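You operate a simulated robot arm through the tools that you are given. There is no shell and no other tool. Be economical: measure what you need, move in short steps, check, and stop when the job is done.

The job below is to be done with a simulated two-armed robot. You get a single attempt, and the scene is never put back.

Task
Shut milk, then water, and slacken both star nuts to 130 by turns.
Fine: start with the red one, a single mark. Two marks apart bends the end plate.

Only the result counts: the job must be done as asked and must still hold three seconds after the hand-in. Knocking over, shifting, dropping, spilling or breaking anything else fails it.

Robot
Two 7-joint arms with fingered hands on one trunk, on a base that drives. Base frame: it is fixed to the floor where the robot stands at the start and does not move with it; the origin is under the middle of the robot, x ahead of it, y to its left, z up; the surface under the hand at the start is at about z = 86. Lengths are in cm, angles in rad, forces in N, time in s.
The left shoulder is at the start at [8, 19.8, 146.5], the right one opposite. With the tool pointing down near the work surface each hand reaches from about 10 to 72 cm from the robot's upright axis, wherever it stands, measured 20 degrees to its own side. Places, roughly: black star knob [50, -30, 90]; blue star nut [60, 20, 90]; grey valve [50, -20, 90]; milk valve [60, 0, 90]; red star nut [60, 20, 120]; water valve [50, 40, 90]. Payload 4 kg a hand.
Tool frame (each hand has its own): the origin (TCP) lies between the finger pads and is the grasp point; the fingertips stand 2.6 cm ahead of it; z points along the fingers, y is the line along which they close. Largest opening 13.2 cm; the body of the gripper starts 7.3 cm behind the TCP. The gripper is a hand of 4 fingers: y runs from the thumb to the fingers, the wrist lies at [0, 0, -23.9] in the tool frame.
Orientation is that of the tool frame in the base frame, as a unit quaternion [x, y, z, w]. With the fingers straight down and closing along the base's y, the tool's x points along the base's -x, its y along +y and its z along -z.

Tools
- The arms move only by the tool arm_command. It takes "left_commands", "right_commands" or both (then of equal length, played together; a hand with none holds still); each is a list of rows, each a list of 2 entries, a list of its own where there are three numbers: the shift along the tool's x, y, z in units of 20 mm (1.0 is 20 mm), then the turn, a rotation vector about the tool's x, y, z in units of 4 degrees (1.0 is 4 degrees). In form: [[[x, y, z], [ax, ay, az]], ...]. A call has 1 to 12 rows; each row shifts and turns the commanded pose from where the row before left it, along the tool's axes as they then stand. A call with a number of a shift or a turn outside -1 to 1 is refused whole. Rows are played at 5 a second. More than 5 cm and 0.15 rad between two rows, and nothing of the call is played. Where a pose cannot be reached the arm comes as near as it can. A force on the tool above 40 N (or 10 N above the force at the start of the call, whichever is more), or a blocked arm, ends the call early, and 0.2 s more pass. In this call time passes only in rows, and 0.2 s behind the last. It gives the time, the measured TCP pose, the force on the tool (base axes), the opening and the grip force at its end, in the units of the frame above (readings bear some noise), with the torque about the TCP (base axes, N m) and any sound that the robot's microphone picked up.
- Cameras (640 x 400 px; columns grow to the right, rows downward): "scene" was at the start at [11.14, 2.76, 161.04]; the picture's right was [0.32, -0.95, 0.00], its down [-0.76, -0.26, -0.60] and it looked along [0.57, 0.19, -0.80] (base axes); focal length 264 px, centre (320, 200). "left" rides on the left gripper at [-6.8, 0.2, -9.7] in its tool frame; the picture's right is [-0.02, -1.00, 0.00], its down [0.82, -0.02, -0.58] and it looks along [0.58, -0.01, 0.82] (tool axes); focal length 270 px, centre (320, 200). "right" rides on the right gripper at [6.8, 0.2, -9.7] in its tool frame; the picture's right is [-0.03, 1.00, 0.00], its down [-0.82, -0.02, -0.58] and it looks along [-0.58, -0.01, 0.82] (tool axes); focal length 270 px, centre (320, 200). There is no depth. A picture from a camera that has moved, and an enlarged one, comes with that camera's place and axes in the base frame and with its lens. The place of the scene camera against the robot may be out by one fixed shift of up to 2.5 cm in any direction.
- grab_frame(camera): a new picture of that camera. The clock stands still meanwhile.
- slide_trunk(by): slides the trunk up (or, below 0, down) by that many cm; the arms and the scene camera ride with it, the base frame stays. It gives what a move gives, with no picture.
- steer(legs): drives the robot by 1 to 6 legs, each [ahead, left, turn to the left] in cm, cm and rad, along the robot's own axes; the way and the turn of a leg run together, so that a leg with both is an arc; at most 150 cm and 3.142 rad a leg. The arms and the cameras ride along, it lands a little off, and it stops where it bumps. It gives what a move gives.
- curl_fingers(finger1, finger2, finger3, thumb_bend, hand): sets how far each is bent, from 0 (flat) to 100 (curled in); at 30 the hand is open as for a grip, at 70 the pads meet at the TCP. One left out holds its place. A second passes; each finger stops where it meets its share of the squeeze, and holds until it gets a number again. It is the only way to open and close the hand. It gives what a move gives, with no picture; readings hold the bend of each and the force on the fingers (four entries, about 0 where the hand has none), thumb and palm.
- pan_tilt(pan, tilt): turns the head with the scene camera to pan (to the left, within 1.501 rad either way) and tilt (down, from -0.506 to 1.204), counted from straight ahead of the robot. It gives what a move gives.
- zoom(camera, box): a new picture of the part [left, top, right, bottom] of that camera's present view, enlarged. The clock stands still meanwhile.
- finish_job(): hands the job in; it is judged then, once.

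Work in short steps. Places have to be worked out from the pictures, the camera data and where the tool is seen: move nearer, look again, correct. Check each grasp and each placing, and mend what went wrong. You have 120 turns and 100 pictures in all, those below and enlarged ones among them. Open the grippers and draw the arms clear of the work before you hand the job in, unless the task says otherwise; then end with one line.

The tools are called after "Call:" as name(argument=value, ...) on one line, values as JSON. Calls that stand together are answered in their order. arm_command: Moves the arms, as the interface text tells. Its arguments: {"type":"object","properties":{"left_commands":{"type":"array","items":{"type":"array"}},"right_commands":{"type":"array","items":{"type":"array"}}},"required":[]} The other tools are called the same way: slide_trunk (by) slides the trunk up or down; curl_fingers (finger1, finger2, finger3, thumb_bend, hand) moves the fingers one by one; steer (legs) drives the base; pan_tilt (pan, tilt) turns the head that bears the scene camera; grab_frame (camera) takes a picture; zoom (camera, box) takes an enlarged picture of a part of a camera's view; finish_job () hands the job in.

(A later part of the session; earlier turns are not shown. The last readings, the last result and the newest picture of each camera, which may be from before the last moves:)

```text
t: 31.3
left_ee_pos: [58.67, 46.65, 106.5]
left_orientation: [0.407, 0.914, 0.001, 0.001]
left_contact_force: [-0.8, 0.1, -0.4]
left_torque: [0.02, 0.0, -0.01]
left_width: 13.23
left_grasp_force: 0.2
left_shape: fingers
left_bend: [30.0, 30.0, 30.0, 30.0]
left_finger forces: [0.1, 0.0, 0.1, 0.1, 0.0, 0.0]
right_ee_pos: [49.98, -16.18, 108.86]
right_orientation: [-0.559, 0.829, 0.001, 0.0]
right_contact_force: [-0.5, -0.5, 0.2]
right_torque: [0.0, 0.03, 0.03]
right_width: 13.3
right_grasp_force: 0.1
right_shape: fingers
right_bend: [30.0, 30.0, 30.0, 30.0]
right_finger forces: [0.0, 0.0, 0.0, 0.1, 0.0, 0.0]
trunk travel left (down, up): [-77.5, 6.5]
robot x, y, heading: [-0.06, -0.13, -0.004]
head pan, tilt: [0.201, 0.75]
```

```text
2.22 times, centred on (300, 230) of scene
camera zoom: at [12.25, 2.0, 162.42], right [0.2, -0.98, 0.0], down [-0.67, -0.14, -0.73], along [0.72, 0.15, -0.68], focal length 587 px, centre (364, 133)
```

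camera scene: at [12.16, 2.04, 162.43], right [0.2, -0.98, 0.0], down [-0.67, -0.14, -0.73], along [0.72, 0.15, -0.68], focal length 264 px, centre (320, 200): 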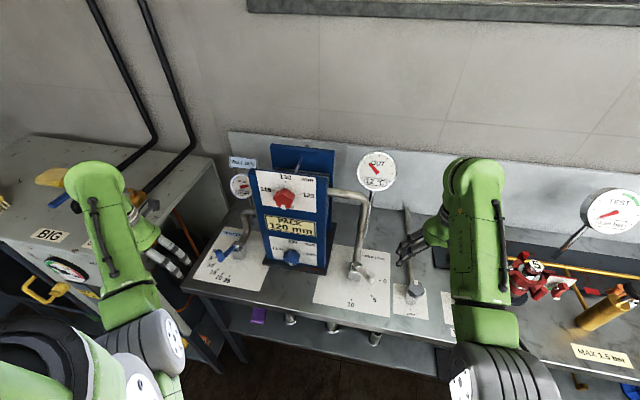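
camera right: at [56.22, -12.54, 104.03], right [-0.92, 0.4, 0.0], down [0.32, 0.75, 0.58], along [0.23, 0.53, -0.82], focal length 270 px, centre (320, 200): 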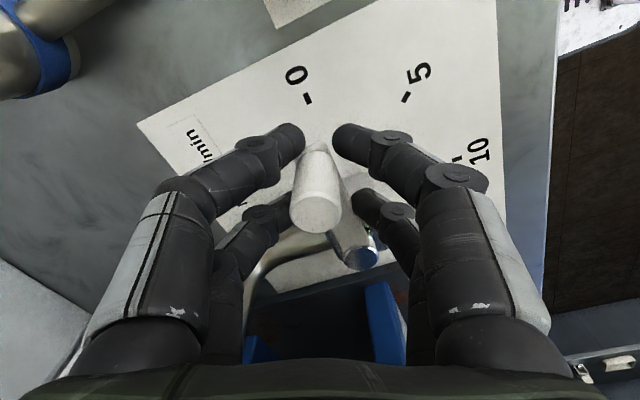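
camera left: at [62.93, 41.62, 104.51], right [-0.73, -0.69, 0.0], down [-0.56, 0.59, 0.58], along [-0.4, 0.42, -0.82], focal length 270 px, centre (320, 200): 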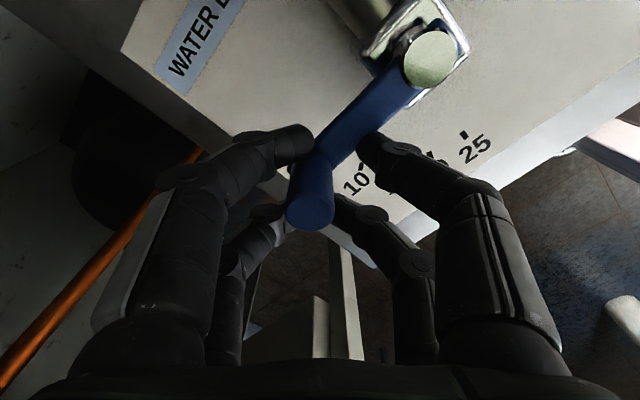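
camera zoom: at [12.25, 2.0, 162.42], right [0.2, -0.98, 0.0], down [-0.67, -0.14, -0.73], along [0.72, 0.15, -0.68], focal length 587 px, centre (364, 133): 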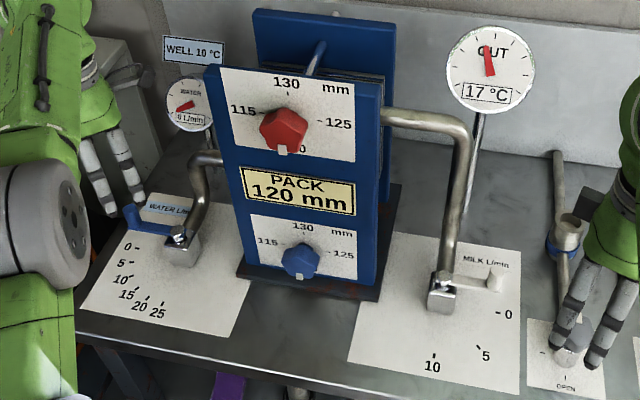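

Lever is at 0 within ~1-2°. I check the water gauge closely, since it may lag.

Call:
zoom(camera="scene", box=[225, 150, 285, 200])

Call:
arm_command(left_commands=[[[0, 0, -1], [0, 0, -1]], [[0, 0, -1], [0, 0, -1]], [[0, 0, -1], [0, 0, -1]], [[0.5, 0, 0], [0, 0, -1]], [[0.8, 0, 0], [0, 0, -1]], [[1, 0, 0], [0, 0, -1]], [[1, 0, 0], [0, 0, -1]], [[1, 0, 0], [0, 0, -1]], [[1, 0, 0], [0, 0, -1]], [[0.5, 0, 0], [0, 0, -1]], [[0, 0, 0], [0, 0, -1]], [[0, 0, 0], [0, 0, -1]]])

Call:
zoom(camera="scene", box=[225, 150, 285, 200])

```text
8.00 times, centred on (255, 175) of scene
camera zoom: at [12.25, 2.0, 162.42], right [0.2, -0.98, 0.0], down [-0.67, -0.14, -0.73], along [0.72, 0.15, -0.68], focal length 2114 px, centre (840, 400)
```

zoom: 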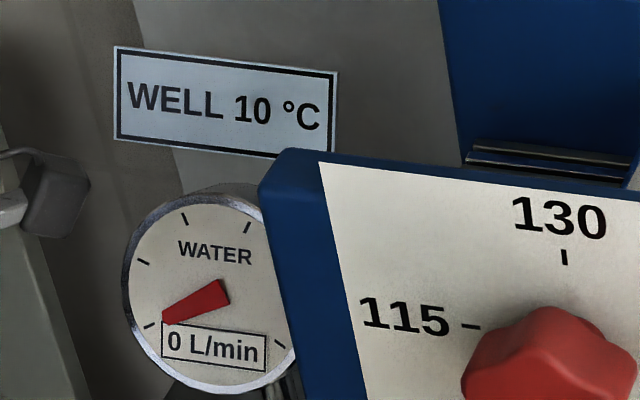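

```text
t: 33.9
left_ee_pos: [48.13, 51.0, 112.81]
left_orientation: [-0.001, 1.0, 0.001, -0.001]
left_contact_force: [-0.4, -0.1, 0.3]
left_torque: [-0.02, -0.01, -0.02]
left_width: 13.27
left_grasp_force: 0.0
left_shape: fingers
left_bend: [30.0, 30.0, 30.0, 30.0]
left_finger forces: [0.1, 0.0, 0.0, 0.1, 0.0, 0.0]
right_ee_pos: [49.92, -16.14, 108.77]
right_orientation: [-0.559, 0.829, -0.001, 0.0]
right_contact_force: [0.0, -0.4, -1.2]
right_torque: [0.04, 0.02, 0.0]
right_width: 13.27
right_grasp_force: 0.0
right_shape: fingers
right_bend: [30.0, 30.0, 30.0, 30.0]
right_finger forces: [0.0, 0.1, 0.0, 0.0, 0.1, 0.1]
trunk travel left (down, up): [-77.5, 6.5]
robot x, y, heading: [0.26, 0.12, 0.003]
head pan, tilt: [0.201, 0.75]
```

```text
8.00 times, centred on (255, 175) of scene
camera zoom: at [12.25, 2.04, 162.42], right [0.2, -0.98, 0.0], down [-0.67, -0.14, -0.73], along [0.72, 0.15, -0.68], focal length 2114 px, centre (840, 400)
```

zoom: 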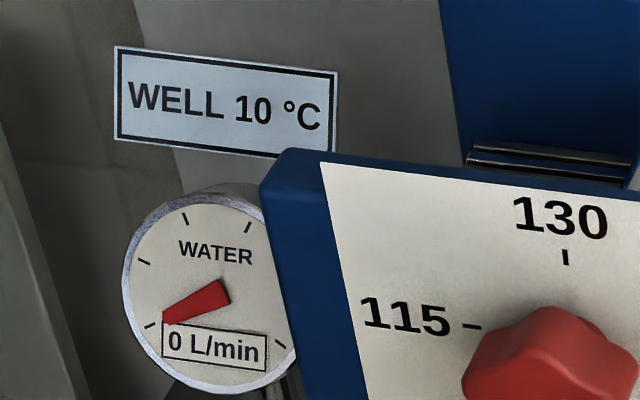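

Water reads 0 L/min. Now the nuts with the left hand: I tip it to point forward (camera ends up above), moving toward y≈30 while staying clear of the press.

Call:
arm_command(left_commands=[[[0.3, -0.7, 0], [0, -1, 0]], [[0.3, -0.7, 0], [0, -1, 0]], [[0.3, -0.7, 0], [0, -1, 0]], [[0.3, -0.7, 0], [0, -1, 0]], [[0, -0.7, 0], [0, -1, 0]], [[0, -0.7, 0], [0, -1, 0]], [[0, -0.7, 0], [0, -1, 0]], [[0, -0.7, 0], [0, -1, 0]], [[0, -0.5, 0], [0, -1, 0]], [[0, -0.5, 0], [0, -1, 0]], [[0, -0.5, 0], [0, -1, 0]], [[0, 0, 0], [0, -1, 0]]])

```text
t: 36.4
left_ee_pos: [48.68, 38.61, 120.15]
left_orientation: [0.028, 0.893, 0.049, 0.447]
left_contact_force: [0.0, -0.8, 0.2]
left_torque: [-0.02, 0.01, 0.01]
left_width: 13.26
left_grasp_force: 0.1
left_shape: fingers
left_bend: [30.0, 30.0, 30.0, 30.0]
left_finger forces: [0.1, 0.0, 0.0, 0.1, 0.0, 0.0]
right_ee_pos: [49.98, -16.2, 109.16]
right_orientation: [-0.558, 0.83, 0.0, 0.001]
right_contact_force: [0.7, 0.6, -1.0]
right_torque: [-0.01, 0.0, 0.01]
right_width: 13.27
right_grasp_force: 0.1
right_shape: fingers
right_bend: [30.0, 30.0, 30.0, 30.0]
right_finger forces: [0.1, 0.1, 0.0, 0.0, 0.1, 0.1]
trunk travel left (down, up): [-77.5, 6.5]
robot x, y, heading: [-0.03, -0.1, -0.002]
head pan, tilt: [0.201, 0.75]
stopped in row 12 (left hand): the arm was blocked; the commanded pose is now the measured one
```

The arm got blocked, probably by being folded too close to the body. I look at the scene before moving the base.

Call:
pan_tilt(pan=0.5, tilt=0.7)

Call:
grab_frame(camera="scene")

Call:
grab_frame(camera="left")

```text
t: 37.2
left_ee_pos: [48.61, 38.52, 119.54]
left_orientation: [0.027, 0.894, 0.046, 0.445]
left_contact_force: [-0.1, 0.1, 0.3]
left_torque: [-0.01, -0.04, -0.01]
left_width: 13.27
left_grasp_force: 0.0
left_shape: fingers
left_bend: [30.0, 30.0, 30.0, 30.0]
left_finger forces: [0.1, 0.1, 0.0, 0.1, 0.1, 0.0]
right_ee_pos: [49.96, -16.02, 108.81]
right_orientation: [-0.559, 0.829, 0.0, 0.0]
right_contact_force: [0.2, 0.2, -0.2]
right_torque: [-0.02, -0.01, 0.01]
right_width: 13.26
right_grasp_force: 0.1
right_shape: fingers
right_bend: [30.0, 30.0, 30.0, 30.0]
right_finger forces: [0.0, 0.0, 0.1, 0.0, 0.0, 0.0]
trunk travel left (down, up): [-77.5, 6.5]
robot x, y, heading: [-0.09, -0.23, 0.001]
head pan, tilt: [0.499, 0.7]
```

```text
69 pictures are left
camera scene: at [11.56, 4.44, 162.92], right [0.48, -0.88, 0.0], down [-0.57, -0.31, -0.76], along [0.67, 0.37, -0.64], focal length 264 px, centre (320, 200)
```

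scene: 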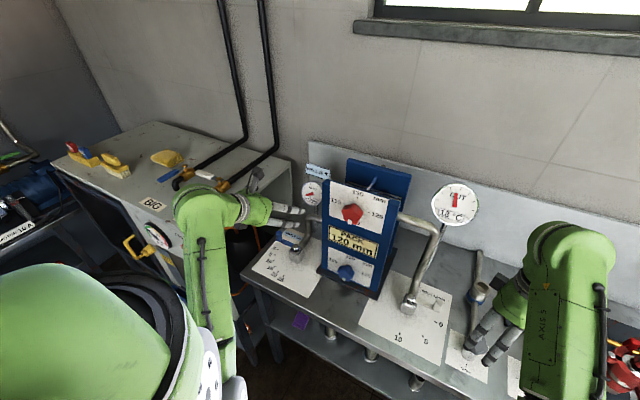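

```text
68 pictures are left
camera left: at [45.08, 37.57, 130.91], right [0.01, -1.0, -0.09], down [-0.95, 0.02, -0.3], along [0.3, 0.09, -0.95], focal length 270 px, centre (320, 200)
```

left: 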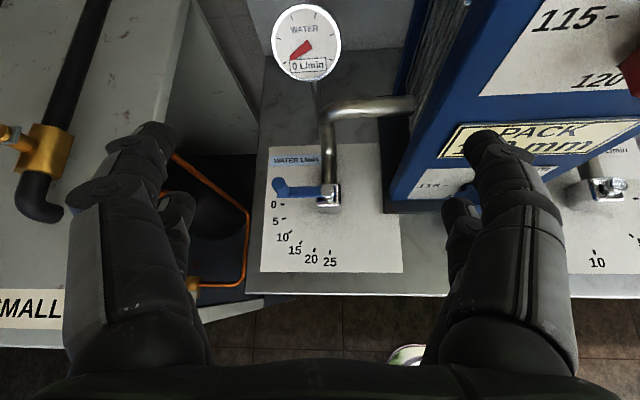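

I drive back 18 cm to give the arm room for a horizontal hand.

Call:
steer(legs=[[-18, 0, 0]])

Call:
arm_command(left_commands=[[[0, 0, 0], [0, -1, 0]], [[0, 0, 0], [0, -1, 0]], [[0, 0, 0], [0, -1, 0]], [[0, 0, 0], [0, -1, 0]], [[0, 0, 0], [0, -1, 0]], [[0, 0, 0], [0, -1, 0]]])

```text
t: 38.8
left_ee_pos: [31.05, 38.31, 119.48]
left_orientation: [0.029, 0.894, 0.047, 0.444]
left_contact_force: [-0.1, 0.5, -0.2]
left_torque: [0.0, 0.02, 0.02]
left_width: 13.28
left_grasp_force: 0.0
left_shape: fingers
left_bend: [30.0, 30.0, 30.0, 30.0]
left_finger forces: [0.0, 0.0, 0.0, 0.0, 0.0, 0.0]
right_ee_pos: [32.01, -16.33, 108.64]
right_orientation: [-0.557, 0.831, 0.001, -0.002]
right_contact_force: [0.9, 0.7, 1.0]
right_torque: [-0.01, 0.0, -0.02]
right_width: 13.26
right_grasp_force: 0.1
right_shape: fingers
right_bend: [30.0, 30.0, 30.0, 30.0]
right_finger forces: [0.1, 0.0, 0.0, 0.1, 0.1, 0.0]
trunk travel left (down, up): [-77.5, 6.5]
robot x, y, heading: [-18.18, 0.24, -0.006]
head pan, tilt: [0.499, 0.7]
```

```text
t: 40.2
left_ee_pos: [30.93, 39.51, 121.72]
left_orientation: [0.044, 0.769, 0.058, 0.635]
left_contact_force: [0.9, 0.7, 0.4]
left_torque: [0.04, -0.01, 0.04]
left_width: 13.31
left_grasp_force: 0.0
left_shape: fingers
left_bend: [30.0, 30.0, 30.0, 30.0]
left_finger forces: [0.0, 0.0, 0.0, 0.1, 0.0, 0.0]
right_ee_pos: [31.57, -16.34, 108.77]
right_orientation: [-0.557, 0.83, 0.0, 0.0]
right_contact_force: [0.2, -0.8, -0.1]
right_torque: [0.02, 0.02, 0.03]
right_width: 13.27
right_grasp_force: 0.0
right_shape: fingers
right_bend: [30.0, 30.0, 30.0, 30.0]
right_finger forces: [0.0, 0.0, 0.0, 0.0, 0.1, 0.0]
trunk travel left (down, up): [-77.5, 6.5]
robot x, y, heading: [-18.44, 0.03, 0.001]
head pan, tilt: [0.499, 0.7]
```

Nearly horizontal (11° below). I bring the hand sideways to y≈21 and forward, staying short of the press.

Call:
arm_command(left_commands=[[[0, -1, 0.6], [0, -0.5, 0]], [[0, -1, 0.6], [0, -0.5, 0]], [[0, -1, 0.6], [0, -0.5, 0]], [[0, -1, 0.6], [0, -0.5, 0]], [[0, -1, 0.6], [0, -0.5, 0]], [[0, -1, 0.6], [0, 0, 0]], [[0, -1, 0.6], [0, 0, 0]], [[0, -1, 0.6], [0, 0, 0]], [[0, -1, 0.6], [0, 0, 0]]])

Call:
grab_frame(camera="left")

```text
t: 40.8
left_ee_pos: [30.51, 43.25, 123.35]
left_orientation: [-0.014, 0.733, 0.125, 0.668]
left_contact_force: [0.5, -0.2, 0.0]
left_torque: [-0.05, 0.01, -0.05]
left_width: 13.29
left_grasp_force: 0.1
left_shape: fingers
left_bend: [30.0, 30.0, 30.0, 30.0]
left_finger forces: [0.0, 0.0, 0.0, 0.0, 0.1, 0.0]
right_ee_pos: [31.7, -16.35, 109.28]
right_orientation: [-0.557, 0.831, -0.001, 0.001]
right_contact_force: [-0.5, -0.8, 0.2]
right_torque: [0.0, 0.01, 0.04]
right_width: 13.28
right_grasp_force: 0.0
right_shape: fingers
right_bend: [30.0, 30.0, 30.0, 30.0]
right_finger forces: [0.0, 0.1, 0.1, 0.0, 0.0, 0.0]
trunk travel left (down, up): [-77.5, 6.5]
robot x, y, heading: [-17.96, 0.2, -0.007]
head pan, tilt: [0.499, 0.7]
stopped in row 3 (left hand): the arm was blocked; the commanded pose is now the measured one
```

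```text
67 pictures are left
camera left: at [21.76, 40.39, 130.8], right [0.19, -0.97, -0.14], down [-0.65, -0.02, -0.76], along [0.74, 0.24, -0.63], focal length 270 px, centre (320, 200)
```

left: 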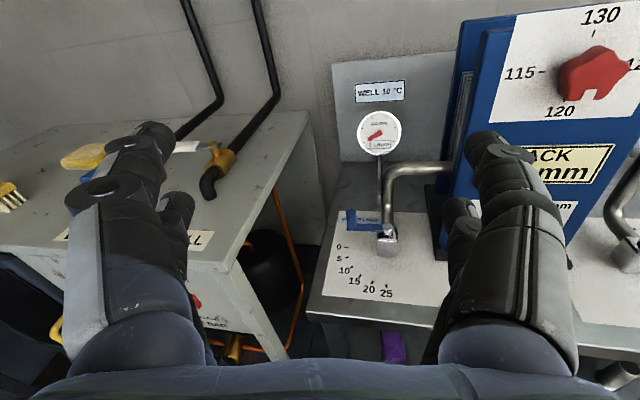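

The elbow is jammed in a folded posture. I extend straight forward first (still far from the press at y≈43), then sideways.

Call:
arm_command(left_commands=[[[0, 0, 1], [0, 0, 0]], [[0, 0, 1], [0, 0, 0]], [[0, 0, 1], [0, 0, 0]], [[0, 0, 1], [0, 0, 0]], [[0, 0, 1], [0, 0, 0]]])

```text
t: 42.0
left_ee_pos: [40.42, 44.76, 121.52]
left_orientation: [-0.015, 0.736, 0.122, 0.666]
left_contact_force: [0.4, 0.3, 0.1]
left_torque: [-0.04, -0.04, 0.05]
left_width: 13.31
left_grasp_force: 0.0
left_shape: fingers
left_bend: [30.0, 30.0, 30.0, 30.0]
left_finger forces: [0.0, 0.1, 0.1, 0.0, 0.0, 0.0]
right_ee_pos: [31.8, -16.41, 108.85]
right_orientation: [-0.558, 0.83, 0.0, 0.0]
right_contact_force: [-1.0, 0.2, -0.3]
right_torque: [0.02, 0.03, -0.01]
right_width: 13.26
right_grasp_force: 0.1
right_shape: fingers
right_bend: [30.0, 30.0, 30.0, 30.0]
right_finger forces: [0.0, 0.0, 0.0, 0.1, 0.0, 0.0]
trunk travel left (down, up): [-77.5, 6.5]
robot x, y, heading: [-18.54, 0.08, -0.004]
head pan, tilt: [0.499, 0.7]
```

Extending works. Now I slide right and square up yaw and roll.

Call:
arm_command(left_commands=[[[0, -1, 0], [1, 0, -0.5]], [[0, -1, 0], [1, 0, -0.5]], [[0, -1, 0], [1, 0, -0.5]], [[0, -1, 0], [0, 0, -0.5]], [[0, -1, 0], [0, 0, 0]], [[0, -1, 0], [0, 0, 0]], [[0, -1, 0], [0, 0, 0]], [[0, -1, 0], [0, 0, 0]], [[0, -1, 0], [0, 0, 0]], [[0, -1, 0], [0, 0, 0]]])

Call:
grab_frame(camera="left")

Call:
grab_frame(camera="scene")

```text
t: 44.4
left_ee_pos: [40.95, 29.69, 123.73]
left_orientation: [-0.026, 0.726, 0.031, 0.687]
left_contact_force: [0.3, -0.1, 0.6]
left_torque: [0.01, -0.04, 0.02]
left_width: 13.33
left_grasp_force: 0.1
left_shape: fingers
left_bend: [30.0, 30.0, 30.0, 30.0]
left_finger forces: [0.0, 0.0, 0.0, 0.0, 0.0, 0.1]
right_ee_pos: [31.69, -16.41, 108.98]
right_orientation: [-0.557, 0.831, 0.0, 0.001]
right_contact_force: [-0.1, -0.2, -0.7]
right_torque: [0.0, 0.01, 0.0]
right_width: 13.28
right_grasp_force: 0.1
right_shape: fingers
right_bend: [30.0, 30.0, 30.0, 30.0]
right_finger forces: [0.1, 0.0, 0.1, 0.0, 0.0, 0.1]
trunk travel left (down, up): [-77.5, 6.5]
robot x, y, heading: [-18.36, -0.17, -0.005]
head pan, tilt: [0.499, 0.7]
stopped in row 10 (left hand): the arm was blocked; the commanded pose is now the measured one
```

```text
66 pictures are left
camera left: at [31.7, 28.96, 131.04], right [0.08, -1.0, 0.02], down [-0.62, -0.06, -0.78], along [0.78, 0.06, -0.62], focal length 270 px, centre (320, 200)
```

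left: 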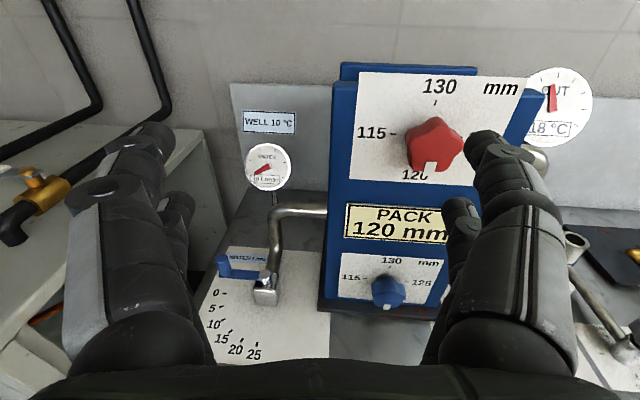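

```text
65 pictures are left
camera scene: at [-6.62, 4.43, 163.03], right [0.47, -0.88, 0.0], down [-0.57, -0.3, -0.77], along [0.67, 0.36, -0.64], focal length 264 px, centre (320, 200)
```

scene: 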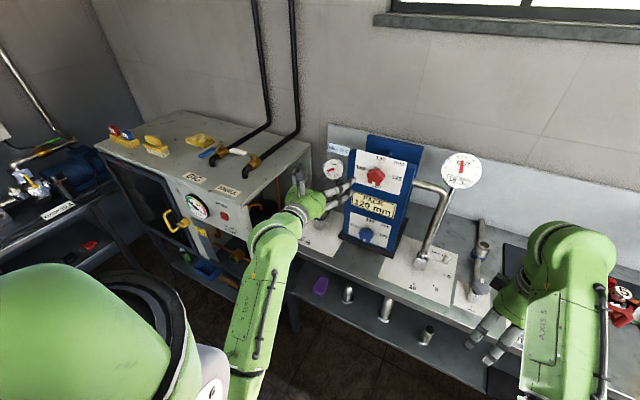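

The hand is squared and the nuts work out near red (57, 19.7, 118.6) and blue (57, 19.6, 93). I shift the base right 10 cm, keeping the arm posture.

Call:
steer(legs=[[0, -10, 0]])

Call:
arm_command(left_commands=[[[0, 0, 0], [0, 0, 1]], [[0, 0, 0], [0, 0, 1]], [[0, 0, 0], [0, 0, 1]], [[0, 0, 0], [0, 0, 1]], [[0, 0, 0], [0, 0, 1]], [[0, 0, 0], [0, 0, 1]], [[0, 0, 0], [0, 0, 1]], [[0, 0, 0], [0, 0, 1]], [[0, 0, 0], [0, 0, 1]], [[0, 0, 0], [0, 0, 1]], [[0, 0, 0], [0, 0, 1]]])

Call:
grab_frame(camera="left")

```text
t: 45.6
left_ee_pos: [40.78, 20.72, 123.35]
left_orientation: [-0.029, 0.726, 0.03, 0.687]
left_contact_force: [-0.1, 0.4, 0.9]
left_torque: [0.01, -0.01, -0.03]
left_width: 13.32
left_grasp_force: 0.0
left_shape: fingers
left_bend: [30.0, 30.0, 30.0, 30.0]
left_finger forces: [0.1, 0.1, 0.0, 0.1, 0.0, 0.0]
right_ee_pos: [31.57, -25.42, 108.92]
right_orientation: [-0.558, 0.83, -0.003, -0.002]
right_contact_force: [-0.5, 0.1, -0.8]
right_torque: [-0.05, 0.01, -0.02]
right_width: 13.27
right_grasp_force: 0.0
right_shape: fingers
right_bend: [30.0, 30.0, 30.0, 30.0]
right_finger forces: [0.0, 0.0, 0.0, 0.0, 0.1, 0.0]
trunk travel left (down, up): [-77.5, 6.5]
robot x, y, heading: [-18.3, -9.74, -0.006]
head pan, tilt: [0.499, 0.7]
```

```text
t: 48.0
left_ee_pos: [40.87, 19.97, 123.56]
left_orientation: [0.248, 0.682, 0.288, 0.625]
left_contact_force: [0.8, -0.7, -0.3]
left_torque: [0.0, 0.03, -0.04]
left_width: 13.31
left_grasp_force: 0.0
left_shape: fingers
left_bend: [30.0, 30.0, 30.0, 30.0]
left_finger forces: [0.1, 0.1, 0.0, 0.0, 0.1, 0.0]
right_ee_pos: [31.56, -26.12, 108.83]
right_orientation: [-0.557, 0.83, 0.0, 0.001]
right_contact_force: [0.0, 0.6, 0.2]
right_torque: [0.01, -0.03, -0.03]
right_width: 13.28
right_grasp_force: 0.1
right_shape: fingers
right_bend: [30.0, 30.0, 30.0, 30.0]
right_finger forces: [0.0, 0.0, 0.0, 0.1, 0.1, 0.0]
trunk travel left (down, up): [-77.5, 6.5]
robot x, y, heading: [-17.94, -9.6, -0.008]
head pan, tilt: [0.499, 0.7]
```

```text
64 pictures are left
camera left: at [31.9, 14.52, 129.03], right [0.02, -0.73, -0.68], down [-0.65, 0.51, -0.56], along [0.76, 0.46, -0.46], focal length 270 px, centre (320, 200)
```

left: 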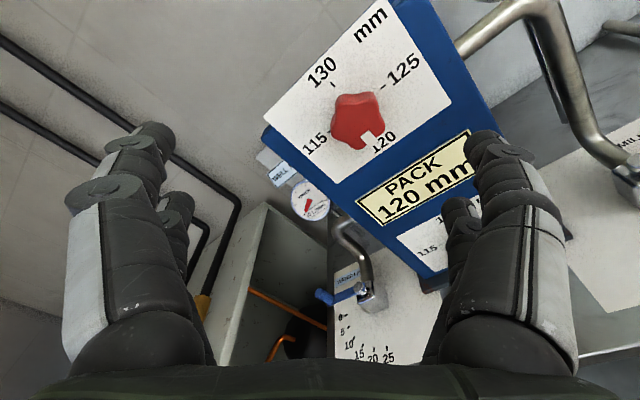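

The +45° roll works. I straighten the aim and move to about 8 cm short of the red nut at (56.3, 19.9, 119).

Call:
arm_command(left_commands=[[[0, 0, 0], [0.31, -1, 0]], [[0, 0, 0], [0, -0.38, 0]], [[0.52, -0.53, 0.8], [0, 0, 0]], [[0.52, -0.53, 0.8], [0, 0, 0]], [[0.52, -0.53, 0.8], [0, 0, 0]]])

Call:
grab_frame(camera="left")

```text
t: 49.2
left_ee_pos: [45.65, 20.04, 118.9]
left_orientation: [0.267, 0.655, 0.267, 0.655]
left_contact_force: [0.5, -0.4, 0.6]
left_torque: [0.0, -0.02, 0.0]
left_width: 13.27
left_grasp_force: 0.1
left_shape: fingers
left_bend: [30.0, 30.0, 30.0, 30.0]
left_finger forces: [0.1, 0.0, 0.0, 0.0, 0.0, 0.0]
right_ee_pos: [31.56, -25.98, 109.02]
right_orientation: [-0.556, 0.831, 0.0, 0.0]
right_contact_force: [0.4, -0.4, -0.3]
right_torque: [0.03, 0.01, 0.01]
right_width: 13.26
right_grasp_force: 0.1
right_shape: fingers
right_bend: [30.0, 30.0, 30.0, 30.0]
right_finger forces: [0.0, 0.0, 0.1, 0.1, 0.0, 0.1]
trunk travel left (down, up): [-77.5, 6.5]
robot x, y, heading: [-18.12, -9.8, -0.006]
head pan, tilt: [0.499, 0.7]
```

```text
63 pictures are left
camera left: at [36.04, 15.4, 123.99], right [0.0, -0.73, -0.68], down [-0.58, 0.56, -0.6], along [0.82, 0.39, -0.42], focal length 270 px, centre (320, 200)
```

left: 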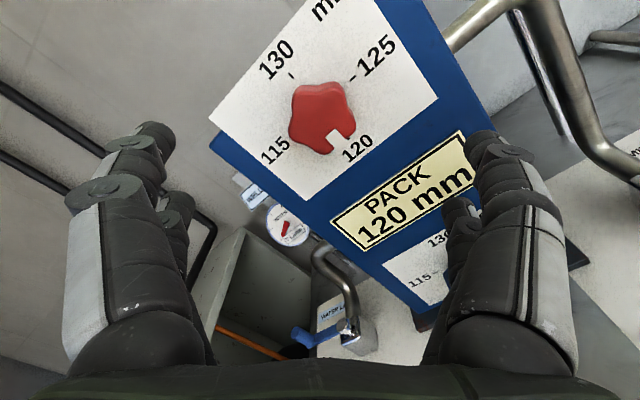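

Aim is square; nut axis at (y 19.75, z 119.0). I advance so the tips stop just short of the plate (plate x≈58.8).

Call:
arm_command(left_commands=[[[-0.13, -0.06, 1], [0, 0, 0]], [[0, 0, 1], [0, 0, 0]], [[0, 0, 1], [0, 0, 0]], [[0, 0, 1], [0, 0, 0]], [[0, 0, 0.7], [0, 0, 0]]])

Call:
grab_frame(camera="left")

```text
t: 50.4
left_ee_pos: [55.16, 19.48, 118.93]
left_orientation: [0.268, 0.655, 0.267, 0.654]
left_contact_force: [1.1, -0.1, 0.1]
left_torque: [-0.02, -0.02, -0.01]
left_width: 13.3
left_grasp_force: 0.1
left_shape: fingers
left_bend: [30.0, 30.0, 30.0, 30.0]
left_finger forces: [0.1, 0.0, 0.0, 0.0, 0.0, 0.0]
right_ee_pos: [31.64, -25.97, 108.8]
right_orientation: [-0.557, 0.831, -0.001, 0.0]
right_contact_force: [-0.5, -0.6, 0.4]
right_torque: [-0.01, 0.01, 0.02]
right_width: 13.25
right_grasp_force: 0.1
right_shape: fingers
right_bend: [30.0, 30.0, 30.0, 30.0]
right_finger forces: [0.0, 0.0, 0.0, 0.0, 0.0, 0.1]
trunk travel left (down, up): [-77.5, 6.5]
robot x, y, heading: [-18.31, -10.06, -0.008]
head pan, tilt: [0.499, 0.7]
```

```text
62 pictures are left
camera left: at [45.57, 14.92, 124.02], right [0.0, -0.73, -0.68], down [-0.58, 0.56, -0.6], along [0.82, 0.39, -0.42], focal length 270 px, centre (320, 200)
```

left: 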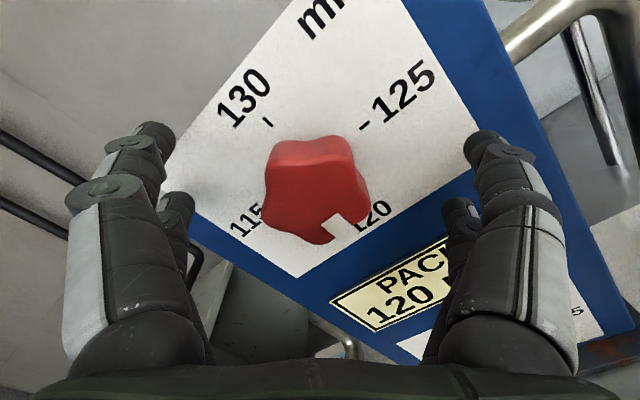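

The knob sits in the middle of the open hand. I close on it.

Call:
curl_fingers(hand="left", finger1=70, finger2=70, finger3=70, thumb_bend=70)

Call:
grab_frame(camera="left")

```text
t: 51.4
left_ee_pos: [55.02, 19.56, 118.99]
left_orientation: [0.266, 0.654, 0.268, 0.655]
left_contact_force: [1.1, 0.0, 1.4]
left_torque: [0.01, -0.04, 0.05]
left_width: 2.35
left_grasp_force: 14.9
left_shape: fingers
left_bend: [62.0, 59.0, 61.0, 66.0]
left_finger forces: [6.1, 8.9, 7.2, 0.0, 6.9, 0.1]
right_ee_pos: [31.57, -26.1, 108.83]
right_orientation: [-0.557, 0.83, 0.001, 0.0]
right_contact_force: [0.6, -0.7, -0.3]
right_torque: [-0.02, 0.0, -0.02]
right_width: 13.26
right_grasp_force: 0.1
right_shape: fingers
right_bend: [30.0, 30.0, 30.0, 30.0]
right_finger forces: [0.0, 0.0, 0.1, 0.1, 0.0, 0.0]
trunk travel left (down, up): [-77.5, 6.5]
robot x, y, heading: [-18.16, -9.82, -0.006]
head pan, tilt: [0.499, 0.7]
```

```text
61 pictures are left
camera left: at [45.47, 14.91, 124.12], right [0.0, -0.73, -0.68], down [-0.58, 0.56, -0.6], along [0.82, 0.39, -0.42], focal length 270 px, centre (320, 200)
```

left: 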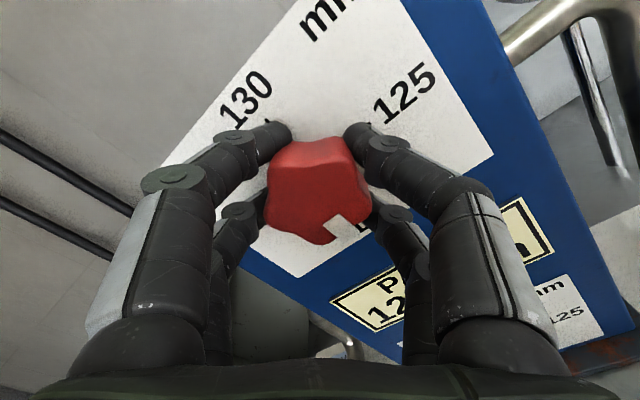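

Solid grip (all fingers loaded). I turn the red nut counter-clockwise by 44° first.

Call:
arm_command(left_commands=[[[0, 0, 0], [0, 0, -1]], [[0, 0, 0], [0, 0, -1]], [[0, 0, 0], [0, 0, -1]], [[0, 0, 0], [0, 0, -1]], [[0, 0, 0], [0, 0, -1]], [[0, 0, 0], [0, 0, -1]], [[0, 0, 0], [0, 0, -1]], [[0, 0, 0], [0, 0, -1]], [[0, 0, 0], [0, 0, -1]], [[0, 0, 0], [0, 0, -1]], [[0, 0, 0], [0, 0, -1]]])

Call:
grab_frame(camera="left")

```text
t: 53.8
left_ee_pos: [55.08, 19.66, 119.27]
left_orientation: [0.002, 0.706, 0.002, 0.708]
left_contact_force: [7.4, 5.0, 9.6]
left_torque: [0.07, -0.21, 0.16]
left_width: 2.41
left_grasp_force: 15.8
left_shape: fingers
left_bend: [62.0, 58.0, 61.0, 66.0]
left_finger forces: [9.8, 8.5, 5.1, 0.0, 7.6, 0.0]
right_ee_pos: [31.52, -25.92, 108.86]
right_orientation: [-0.557, 0.831, -0.001, 0.001]
right_contact_force: [0.3, 0.3, 0.1]
right_torque: [0.01, 0.03, 0.04]
right_width: 13.28
right_grasp_force: 0.1
right_shape: fingers
right_bend: [30.0, 30.0, 30.0, 30.0]
right_finger forces: [0.0, 0.0, 0.1, 0.1, 0.1, 0.0]
trunk travel left (down, up): [-77.5, 6.5]
robot x, y, heading: [-18.42, -8.99, -0.005]
head pan, tilt: [0.499, 0.7]
```

```text
60 pictures are left
camera left: at [45.41, 19.77, 126.09], right [0.0, -1.0, 0.02], down [-0.58, -0.02, -0.82], along [0.82, -0.01, -0.57], focal length 270 px, centre (320, 200)
```

left: 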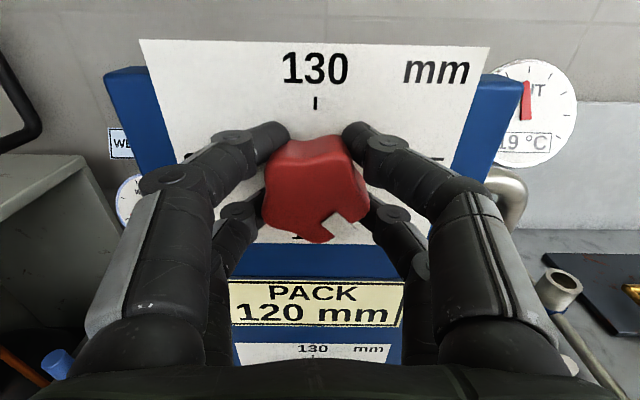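

The knob turned cleanly with the hand. I turn the remaining 46°.

Call:
arm_command(left_commands=[[[0, 0, 0], [0, 0, -1]], [[0, 0, 0], [0, 0, -1]], [[0, 0, 0], [0, 0, -1]], [[0, 0, 0], [0, 0, -1]], [[0, 0, 0], [0, 0, -1]], [[0, 0, 0], [0, 0, -1]], [[0, 0, 0], [0, 0, -1]], [[0, 0, 0], [0, 0, -1]], [[0, 0, 0], [0, 0, -1]], [[0, 0, 0], [0, 0, -1]], [[0, 0, 0], [0, 0, -1]], [[0, 0, 0], [0, 0, -0.4]]])

Call:
grab_frame(camera="left")

```text
t: 56.4
left_ee_pos: [54.98, 19.87, 119.14]
left_orientation: [-0.273, 0.651, -0.273, 0.653]
left_contact_force: [9.3, 14.1, 16.3]
left_torque: [0.08, -0.34, 0.25]
left_width: 2.46
left_grasp_force: 18.9
left_shape: fingers
left_bend: [61.0, 59.0, 61.0, 66.0]
left_finger forces: [11.9, 5.9, 6.0, 0.0, 14.1, 0.1]
right_ee_pos: [31.54, -25.81, 108.9]
right_orientation: [-0.557, 0.83, -0.002, 0.0]
right_contact_force: [0.3, 0.0, 0.5]
right_torque: [-0.02, 0.01, 0.0]
right_width: 13.25
right_grasp_force: 0.1
right_shape: fingers
right_bend: [30.0, 30.0, 30.0, 30.0]
right_finger forces: [0.0, 0.0, 0.1, 0.0, 0.1, 0.0]
trunk travel left (down, up): [-77.5, 6.5]
robot x, y, heading: [-18.54, -9.58, -0.003]
head pan, tilt: [0.499, 0.7]
```

```text
59 pictures are left
camera left: at [45.36, 24.9, 123.87], right [0.0, -0.68, 0.73], down [-0.58, -0.6, -0.56], along [0.82, -0.42, -0.39], focal length 270 px, centre (320, 200)
```

left: 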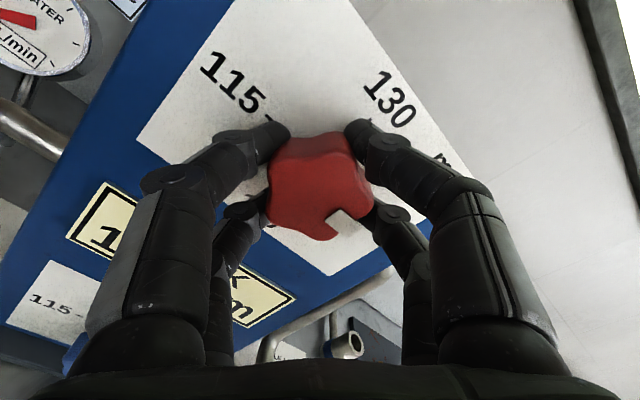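

Turned a full mark by the hand. I release, draw back 9 cm and read the dial.

Call:
curl_fingers(hand="left", finger1=30, finger2=30, finger3=30, thumb_bend=30)

Call:
arm_command(left_commands=[[[0, 0, -1], [0, 0, 0]], [[0, 0, -1], [0, 0, 0]], [[0, 0, -1], [0, 0, 0]], [[0, 0, -1], [0, 0, 0]], [[0, 0, -1], [0, 0, 0]]])

Call:
zoom(camera="left", box=[200, 20, 440, 220])

```text
t: 57.4
left_ee_pos: [55.08, 19.49, 119.16]
left_orientation: [-0.27, 0.654, -0.271, 0.653]
left_contact_force: [-0.1, -0.1, 0.4]
left_torque: [0.01, -0.01, 0.05]
left_width: 13.23
left_grasp_force: 0.1
left_shape: fingers
left_bend: [30.0, 30.0, 30.0, 30.0]
left_finger forces: [0.0, 0.1, 0.0, 0.0, 0.1, 0.0]
right_ee_pos: [31.62, -26.14, 108.84]
right_orientation: [-0.557, 0.831, 0.0, 0.0]
right_contact_force: [0.3, 0.3, 0.1]
right_torque: [-0.02, -0.04, -0.02]
right_width: 13.27
right_grasp_force: 0.1
right_shape: fingers
right_bend: [30.0, 30.0, 30.0, 30.0]
right_finger forces: [0.0, 0.0, 0.0, 0.0, 0.0, 0.0]
trunk travel left (down, up): [-77.5, 6.5]
robot x, y, heading: [-18.4, -9.67, -0.006]
head pan, tilt: [0.499, 0.7]
```

```text
t: 58.6
left_ee_pos: [44.97, 19.54, 119.3]
left_orientation: [-0.271, 0.653, -0.273, 0.653]
left_contact_force: [0.2, 0.0, 0.2]
left_torque: [-0.01, 0.02, -0.02]
left_width: 13.25
left_grasp_force: 0.2
left_shape: fingers
left_bend: [30.0, 30.0, 30.0, 30.0]
left_finger forces: [0.0, 0.0, 0.0, 0.1, 0.0, 0.1]
right_ee_pos: [31.41, -26.01, 108.86]
right_orientation: [-0.557, 0.831, -0.001, 0.0]
right_contact_force: [0.2, 0.2, 0.1]
right_torque: [-0.01, -0.01, -0.03]
right_width: 13.29
right_grasp_force: 0.0
right_shape: fingers
right_bend: [30.0, 30.0, 30.0, 30.0]
right_finger forces: [0.0, 0.0, 0.0, 0.0, 0.0, 0.0]
trunk travel left (down, up): [-77.5, 6.5]
robot x, y, heading: [-18.31, -9.69, -0.007]
head pan, tilt: [0.499, 0.7]
```

```text
2.00 times, centred on (320, 120) of left
camera zoom: at [35.38, 24.56, 124.0], right [0.0, -0.69, 0.73], down [-0.58, -0.59, -0.56], along [0.82, -0.42, -0.4], focal length 541 px, centre (320, 360)
```

zoom: 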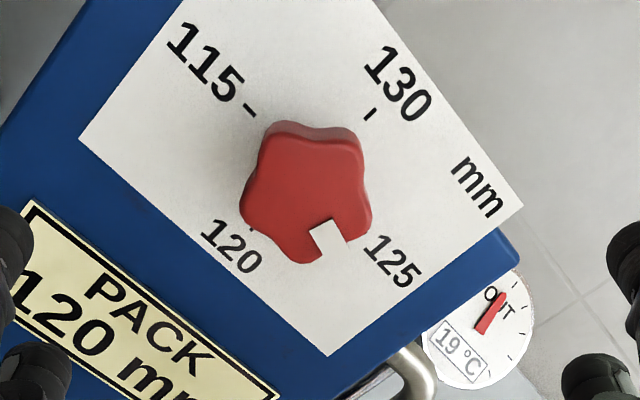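

I get a straight-on reading: roll the hand level and zoom, plus a scene zoom.

Call:
arm_command(left_commands=[[[0, 0, -1], [0, 0, 1]], [[0, 0, -1], [0, 0, 1]], [[0, 0, 0], [0, 0, 1]], [[0, 0, 0], [0, 0, 1]], [[0, 0, 0], [0, 0, 1]], [[0, 0, 0], [0, 0, 1]], [[0, 0, 0], [0, 0, 1]], [[0, 0, 0], [0, 0, 1]], [[0, 0, 0], [0, 0, 1]], [[0, 0, 0], [0, 0, 1]], [[0, 0, 0], [0, 0, 1]], [[0, 0, 0], [0, 0, 0.3]]])

Call:
zoom(camera="left", box=[220, 40, 420, 180])

Call:
zoom(camera="scene", box=[330, 130, 430, 260])

```text
t: 61.2
left_ee_pos: [41.12, 19.67, 119.04]
left_orientation: [0.0, 0.707, 0.001, 0.707]
left_contact_force: [0.5, -0.4, -0.1]
left_torque: [0.0, 0.02, 0.02]
left_width: 13.26
left_grasp_force: 0.0
left_shape: fingers
left_bend: [30.0, 30.0, 30.0, 30.0]
left_finger forces: [0.1, 0.1, 0.0, 0.0, 0.0, 0.1]
right_ee_pos: [31.66, -26.05, 108.87]
right_orientation: [-0.557, 0.83, 0.0, 0.0]
right_contact_force: [0.4, 0.5, -0.2]
right_torque: [0.0, -0.01, -0.02]
right_width: 13.25
right_grasp_force: 0.0
right_shape: fingers
right_bend: [30.0, 30.0, 30.0, 30.0]
right_finger forces: [0.0, 0.1, 0.0, 0.1, 0.0, 0.0]
trunk travel left (down, up): [-77.5, 6.5]
robot x, y, heading: [-18.16, -9.83, -0.007]
head pan, tilt: [0.499, 0.7]
```

```text
2.86 times, centred on (320, 110) of left
camera zoom: at [31.44, 19.77, 125.88], right [0.0, -1.0, 0.02], down [-0.58, -0.02, -0.81], along [0.82, -0.02, -0.58], focal length 772 px, centre (320, 457)
```

zoom: 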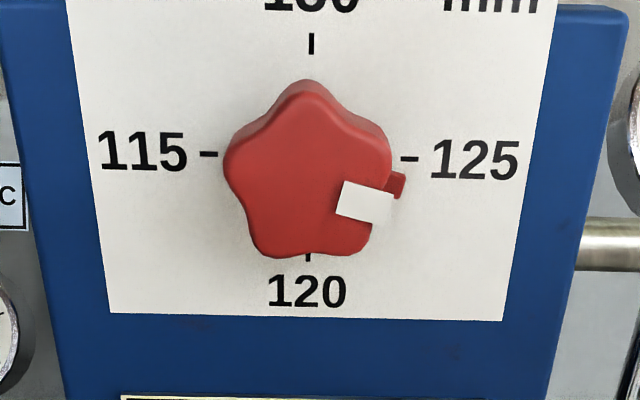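

```text
3.08 times, centred on (380, 195) of scene
camera zoom: at [-6.67, -5.26, 162.88], right [0.47, -0.88, 0.0], down [-0.57, -0.3, -0.76], along [0.67, 0.36, -0.64], focal length 813 px, centre (135, 215)
```

zoom: 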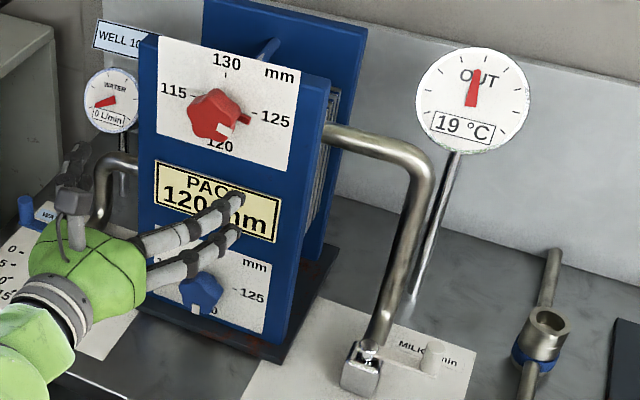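

The red pointer stands about 17° short of 125. I regrip with the same lobe seating (roll −28°) to add the missing angle.

Call:
arm_command(left_commands=[[[0, 0, 1], [0, 0, -1]], [[0, 0, 1], [0, 0, -1]], [[0, 0, 1], [0, 0, -1]], [[0, 0, 1], [0, 0, -1]], [[0, 0, 1], [0, 0, -1]], [[0, 0, 1], [0, 0, -1]], [[0, 0, 1], [0, 0, -1]]])

Call:
grab_frame(camera="left")

Call:
curl_fingers(hand="left", finger1=70, finger2=70, finger3=70, thumb_bend=70)

Call:
grab_frame(camera="left")

```text
t: 62.8
left_ee_pos: [54.96, 19.57, 119.14]
left_orientation: [-0.17, 0.686, -0.171, 0.686]
left_contact_force: [-0.1, 0.2, -0.1]
left_torque: [-0.02, 0.04, -0.02]
left_width: 13.25
left_grasp_force: 0.0
left_shape: fingers
left_bend: [30.0, 30.0, 30.0, 30.0]
left_finger forces: [0.1, 0.1, 0.1, 0.0, 0.0, 0.0]
right_ee_pos: [31.74, -26.0, 108.8]
right_orientation: [-0.557, 0.83, 0.0, 0.0]
right_contact_force: [-0.7, 0.2, 0.2]
right_torque: [-0.03, -0.01, 0.02]
right_width: 13.28
right_grasp_force: 0.0
right_shape: fingers
right_bend: [30.0, 30.0, 30.0, 30.0]
right_finger forces: [0.0, 0.0, 0.0, 0.0, 0.1, 0.0]
trunk travel left (down, up): [-77.5, 6.5]
robot x, y, heading: [-18.03, -9.31, -0.003]
head pan, tilt: [0.499, 0.7]
```

```text
55 pictures are left
camera left: at [45.43, 22.91, 125.06], right [0.0, -0.87, 0.49], down [-0.58, -0.4, -0.71], along [0.82, -0.28, -0.5], focal length 270 px, centre (320, 200)
```

left: 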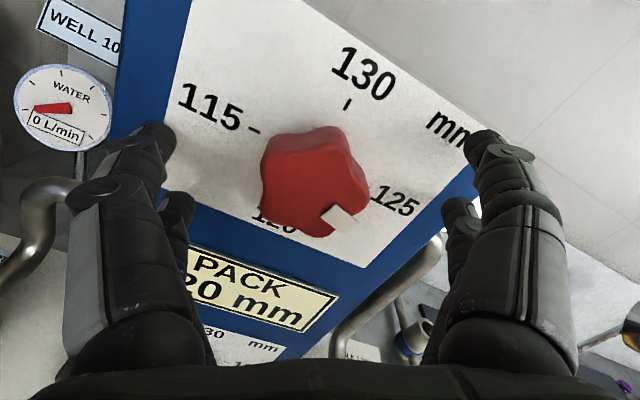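

```text
t: 63.8
left_ee_pos: [54.91, 19.54, 119.1]
left_orientation: [-0.172, 0.686, -0.17, 0.686]
left_contact_force: [0.6, 2.8, 0.2]
left_torque: [-0.02, 0.0, 0.08]
left_width: 3.01
left_grasp_force: 15.0
left_shape: fingers
left_bend: [59.0, 60.0, 63.0, 66.0]
left_finger forces: [7.9, 8.7, 4.4, 0.0, 8.8, 0.0]
right_ee_pos: [31.53, -25.97, 108.78]
right_orientation: [-0.558, 0.83, 0.0, 0.0]
right_contact_force: [0.2, -0.3, -0.7]
right_torque: [0.04, 0.02, -0.01]
right_width: 13.27
right_grasp_force: 0.1
right_shape: fingers
right_bend: [30.0, 30.0, 30.0, 30.0]
right_finger forces: [0.0, 0.0, 0.0, 0.0, 0.0, 0.0]
trunk travel left (down, up): [-77.5, 6.5]
robot x, y, heading: [-18.48, -9.23, -0.003]
head pan, tilt: [0.499, 0.7]
```

```text
54 pictures are left
camera left: at [45.35, 22.99, 125.08], right [0.0, -0.87, 0.49], down [-0.58, -0.4, -0.71], along [0.82, -0.28, -0.5], focal length 270 px, centre (320, 200)
```

left: 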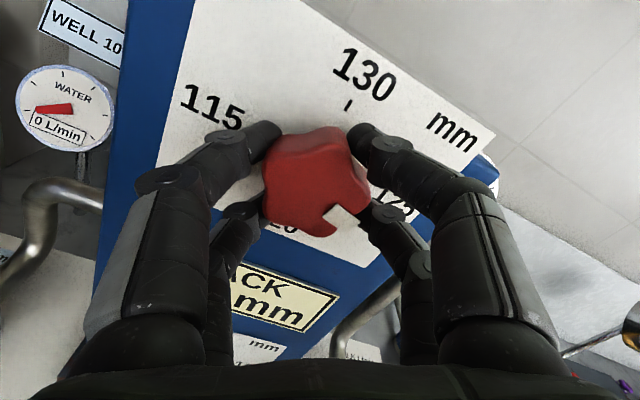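

Gripped without disturbing it. I turn 18° more, release, retract and re-read at the level view.

Call:
arm_command(left_commands=[[[0, 0, 0], [0, 0, -1]], [[0, 0, 0], [0, 0, -1]], [[0, 0, 0], [0, 0, -1]], [[0, 0, 0], [0, 0, -1]], [[0, 0, 0], [0, 0, -0.5]]])

Call:
curl_fingers(hand="left", finger1=30, finger2=30, finger3=30, thumb_bend=30)

Call:
arm_command(left_commands=[[[0, 0, -1], [0, 0, 0]], [[0, 0, -1], [0, 0, 0]], [[0, 0, -1], [0, 0, 0]], [[0, 0, -1], [0, 0, 1]], [[0, 0, -1], [0, 0, 1]], [[0, 0, -1], [0, 0, 1]], [[0, 0, -1], [0, 0, 1]], [[0, 0, 0], [0, 0, 1]], [[0, 0, 0], [0, 0, 1]], [[0, 0, 0], [0, 0, 1]], [[0, 0, 0], [0, 0, 1]], [[0, 0, 0], [0, 0, 1]]])

Call:
zoom(camera="left", box=[220, 40, 420, 180])

```text
t: 65.0
left_ee_pos: [55.03, 19.68, 119.11]
left_orientation: [-0.276, 0.651, -0.277, 0.651]
left_contact_force: [0.3, 2.5, 3.1]
left_torque: [0.02, -0.05, 0.05]
left_width: 3.0
left_grasp_force: 14.9
left_shape: fingers
left_bend: [59.0, 60.0, 63.0, 65.0]
left_finger forces: [7.8, 7.6, 5.0, 0.1, 9.9, 0.0]
right_ee_pos: [31.58, -26.0, 108.89]
right_orientation: [-0.558, 0.83, 0.0, 0.0]
right_contact_force: [-0.4, 0.6, -0.2]
right_torque: [0.0, -0.03, 0.0]
right_width: 13.26
right_grasp_force: 0.1
right_shape: fingers
right_bend: [30.0, 30.0, 30.0, 30.0]
right_finger forces: [0.0, 0.1, 0.0, 0.0, 0.0, 0.1]
trunk travel left (down, up): [-77.5, 6.5]
robot x, y, heading: [-18.44, -9.76, -0.006]
head pan, tilt: [0.499, 0.7]
```

```text
t: 66.0
left_ee_pos: [55.05, 19.63, 119.08]
left_orientation: [-0.276, 0.651, -0.277, 0.651]
left_contact_force: [0.8, 0.1, 0.9]
left_torque: [0.01, 0.03, -0.01]
left_width: 13.23
left_grasp_force: 0.2
left_shape: fingers
left_bend: [30.0, 30.0, 30.0, 30.0]
left_finger forces: [0.0, 0.1, 0.0, 0.0, 0.1, 0.0]
right_ee_pos: [31.67, -26.09, 108.8]
right_orientation: [-0.557, 0.831, 0.0, 0.001]
right_contact_force: [-0.2, -0.9, -0.1]
right_torque: [-0.01, -0.02, -0.02]
right_width: 13.25
right_grasp_force: 0.0
right_shape: fingers
right_bend: [30.0, 30.0, 30.0, 30.0]
right_finger forces: [0.0, 0.1, 0.0, 0.0, 0.1, 0.0]
trunk travel left (down, up): [-77.5, 6.5]
robot x, y, heading: [-18.33, -9.97, -0.007]
head pan, tilt: [0.499, 0.7]
```

```text
t: 68.6
left_ee_pos: [41.17, 19.91, 119.96]
left_orientation: [-0.06, 0.701, -0.058, 0.709]
left_contact_force: [0.0, 0.1, 0.7]
left_torque: [0.0, -0.02, 0.02]
left_width: 13.27
left_grasp_force: 0.0
left_shape: fingers
left_bend: [30.0, 30.0, 30.0, 30.0]
left_finger forces: [0.1, 0.1, 0.0, 0.0, 0.0, 0.0]
right_ee_pos: [31.52, -25.98, 109.0]
right_orientation: [-0.557, 0.83, 0.0, 0.001]
right_contact_force: [-0.3, -0.7, 0.9]
right_torque: [0.0, -0.03, -0.01]
right_width: 13.27
right_grasp_force: 0.1
right_shape: fingers
right_bend: [30.0, 30.0, 30.0, 30.0]
right_finger forces: [0.0, 0.0, 0.0, 0.0, 0.1, 0.0]
trunk travel left (down, up): [-77.5, 6.5]
robot x, y, heading: [-18.4, -9.62, -0.011]
head pan, tilt: [0.499, 0.7]
```

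```text
2.86 times, centred on (320, 110) of left
camera zoom: at [31.51, 21.14, 126.5], right [0.0, -0.98, 0.19], down [-0.57, -0.16, -0.81], along [0.82, -0.11, -0.56], focal length 772 px, centre (320, 457)
```

zoom: 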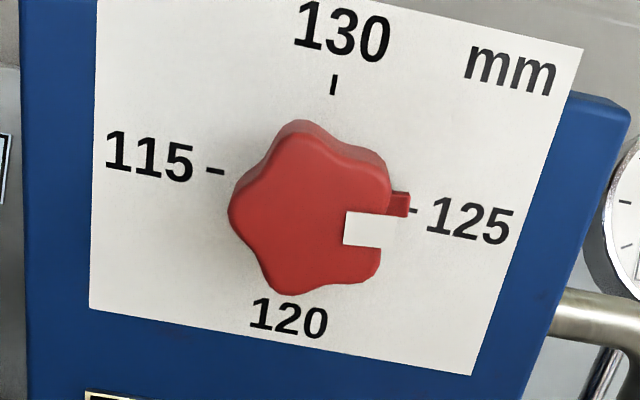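

Red now reads 125 (within ~2°). For blue I slide the trunk down 26 cm, keeping the arm's posture, then look.

Call:
slide_trunk(by=-26)

Call:
grab_frame(camera="left")

Call:
grab_frame(camera="scene")

```text
t: 71.4
left_ee_pos: [41.05, 19.48, 96.89]
left_orientation: [-0.064, 0.71, -0.063, 0.698]
left_contact_force: [0.2, 0.4, -1.4]
left_torque: [0.0, -0.01, -0.01]
left_width: 13.24
left_grasp_force: 0.1
left_shape: fingers
left_bend: [30.0, 30.0, 30.0, 30.0]
left_finger forces: [0.1, 0.0, 0.0, 0.0, 0.0, 0.0]
right_ee_pos: [31.78, -26.17, 87.73]
right_orientation: [-0.557, 0.83, 0.0, 0.0]
right_contact_force: [0.3, 0.2, -0.3]
right_torque: [-0.01, 0.01, 0.01]
right_width: 13.26
right_grasp_force: 0.1
right_shape: fingers
right_bend: [30.0, 30.0, 30.0, 30.0]
right_finger forces: [0.1, 0.0, 0.0, 0.0, 0.1, 0.0]
trunk travel left (down, up): [-56.2, 27.8]
robot x, y, heading: [-18.12, -9.92, -0.006]
head pan, tilt: [0.499, 0.7]
stopped: the arm was blocked; the commanded pose is now the measured one
```

```text
52 pictures are left
camera left: at [31.57, 20.9, 103.78], right [0.0, -0.98, 0.2], down [-0.59, -0.16, -0.79], along [0.81, -0.12, -0.58], focal length 270 px, centre (320, 200)
```

left: 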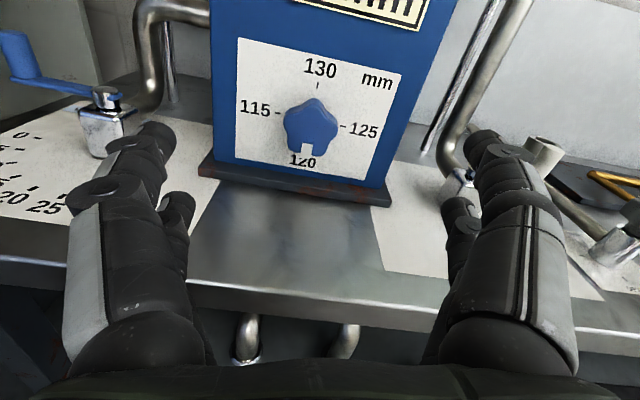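

```text
51 pictures are left
camera scene: at [-6.53, -5.36, 141.77], right [0.47, -0.88, 0.0], down [-0.57, -0.3, -0.76], along [0.67, 0.36, -0.64], focal length 264 px, centre (320, 200)
```

scene: 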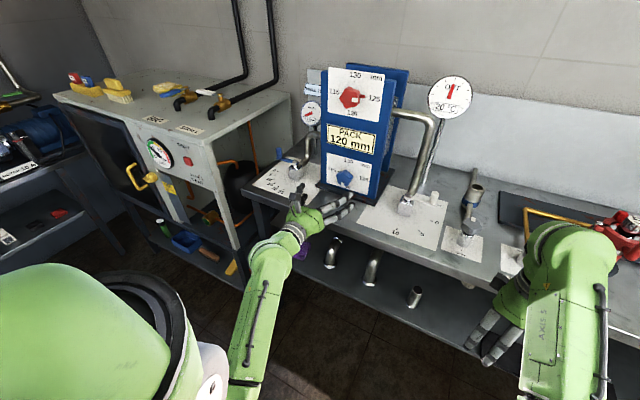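

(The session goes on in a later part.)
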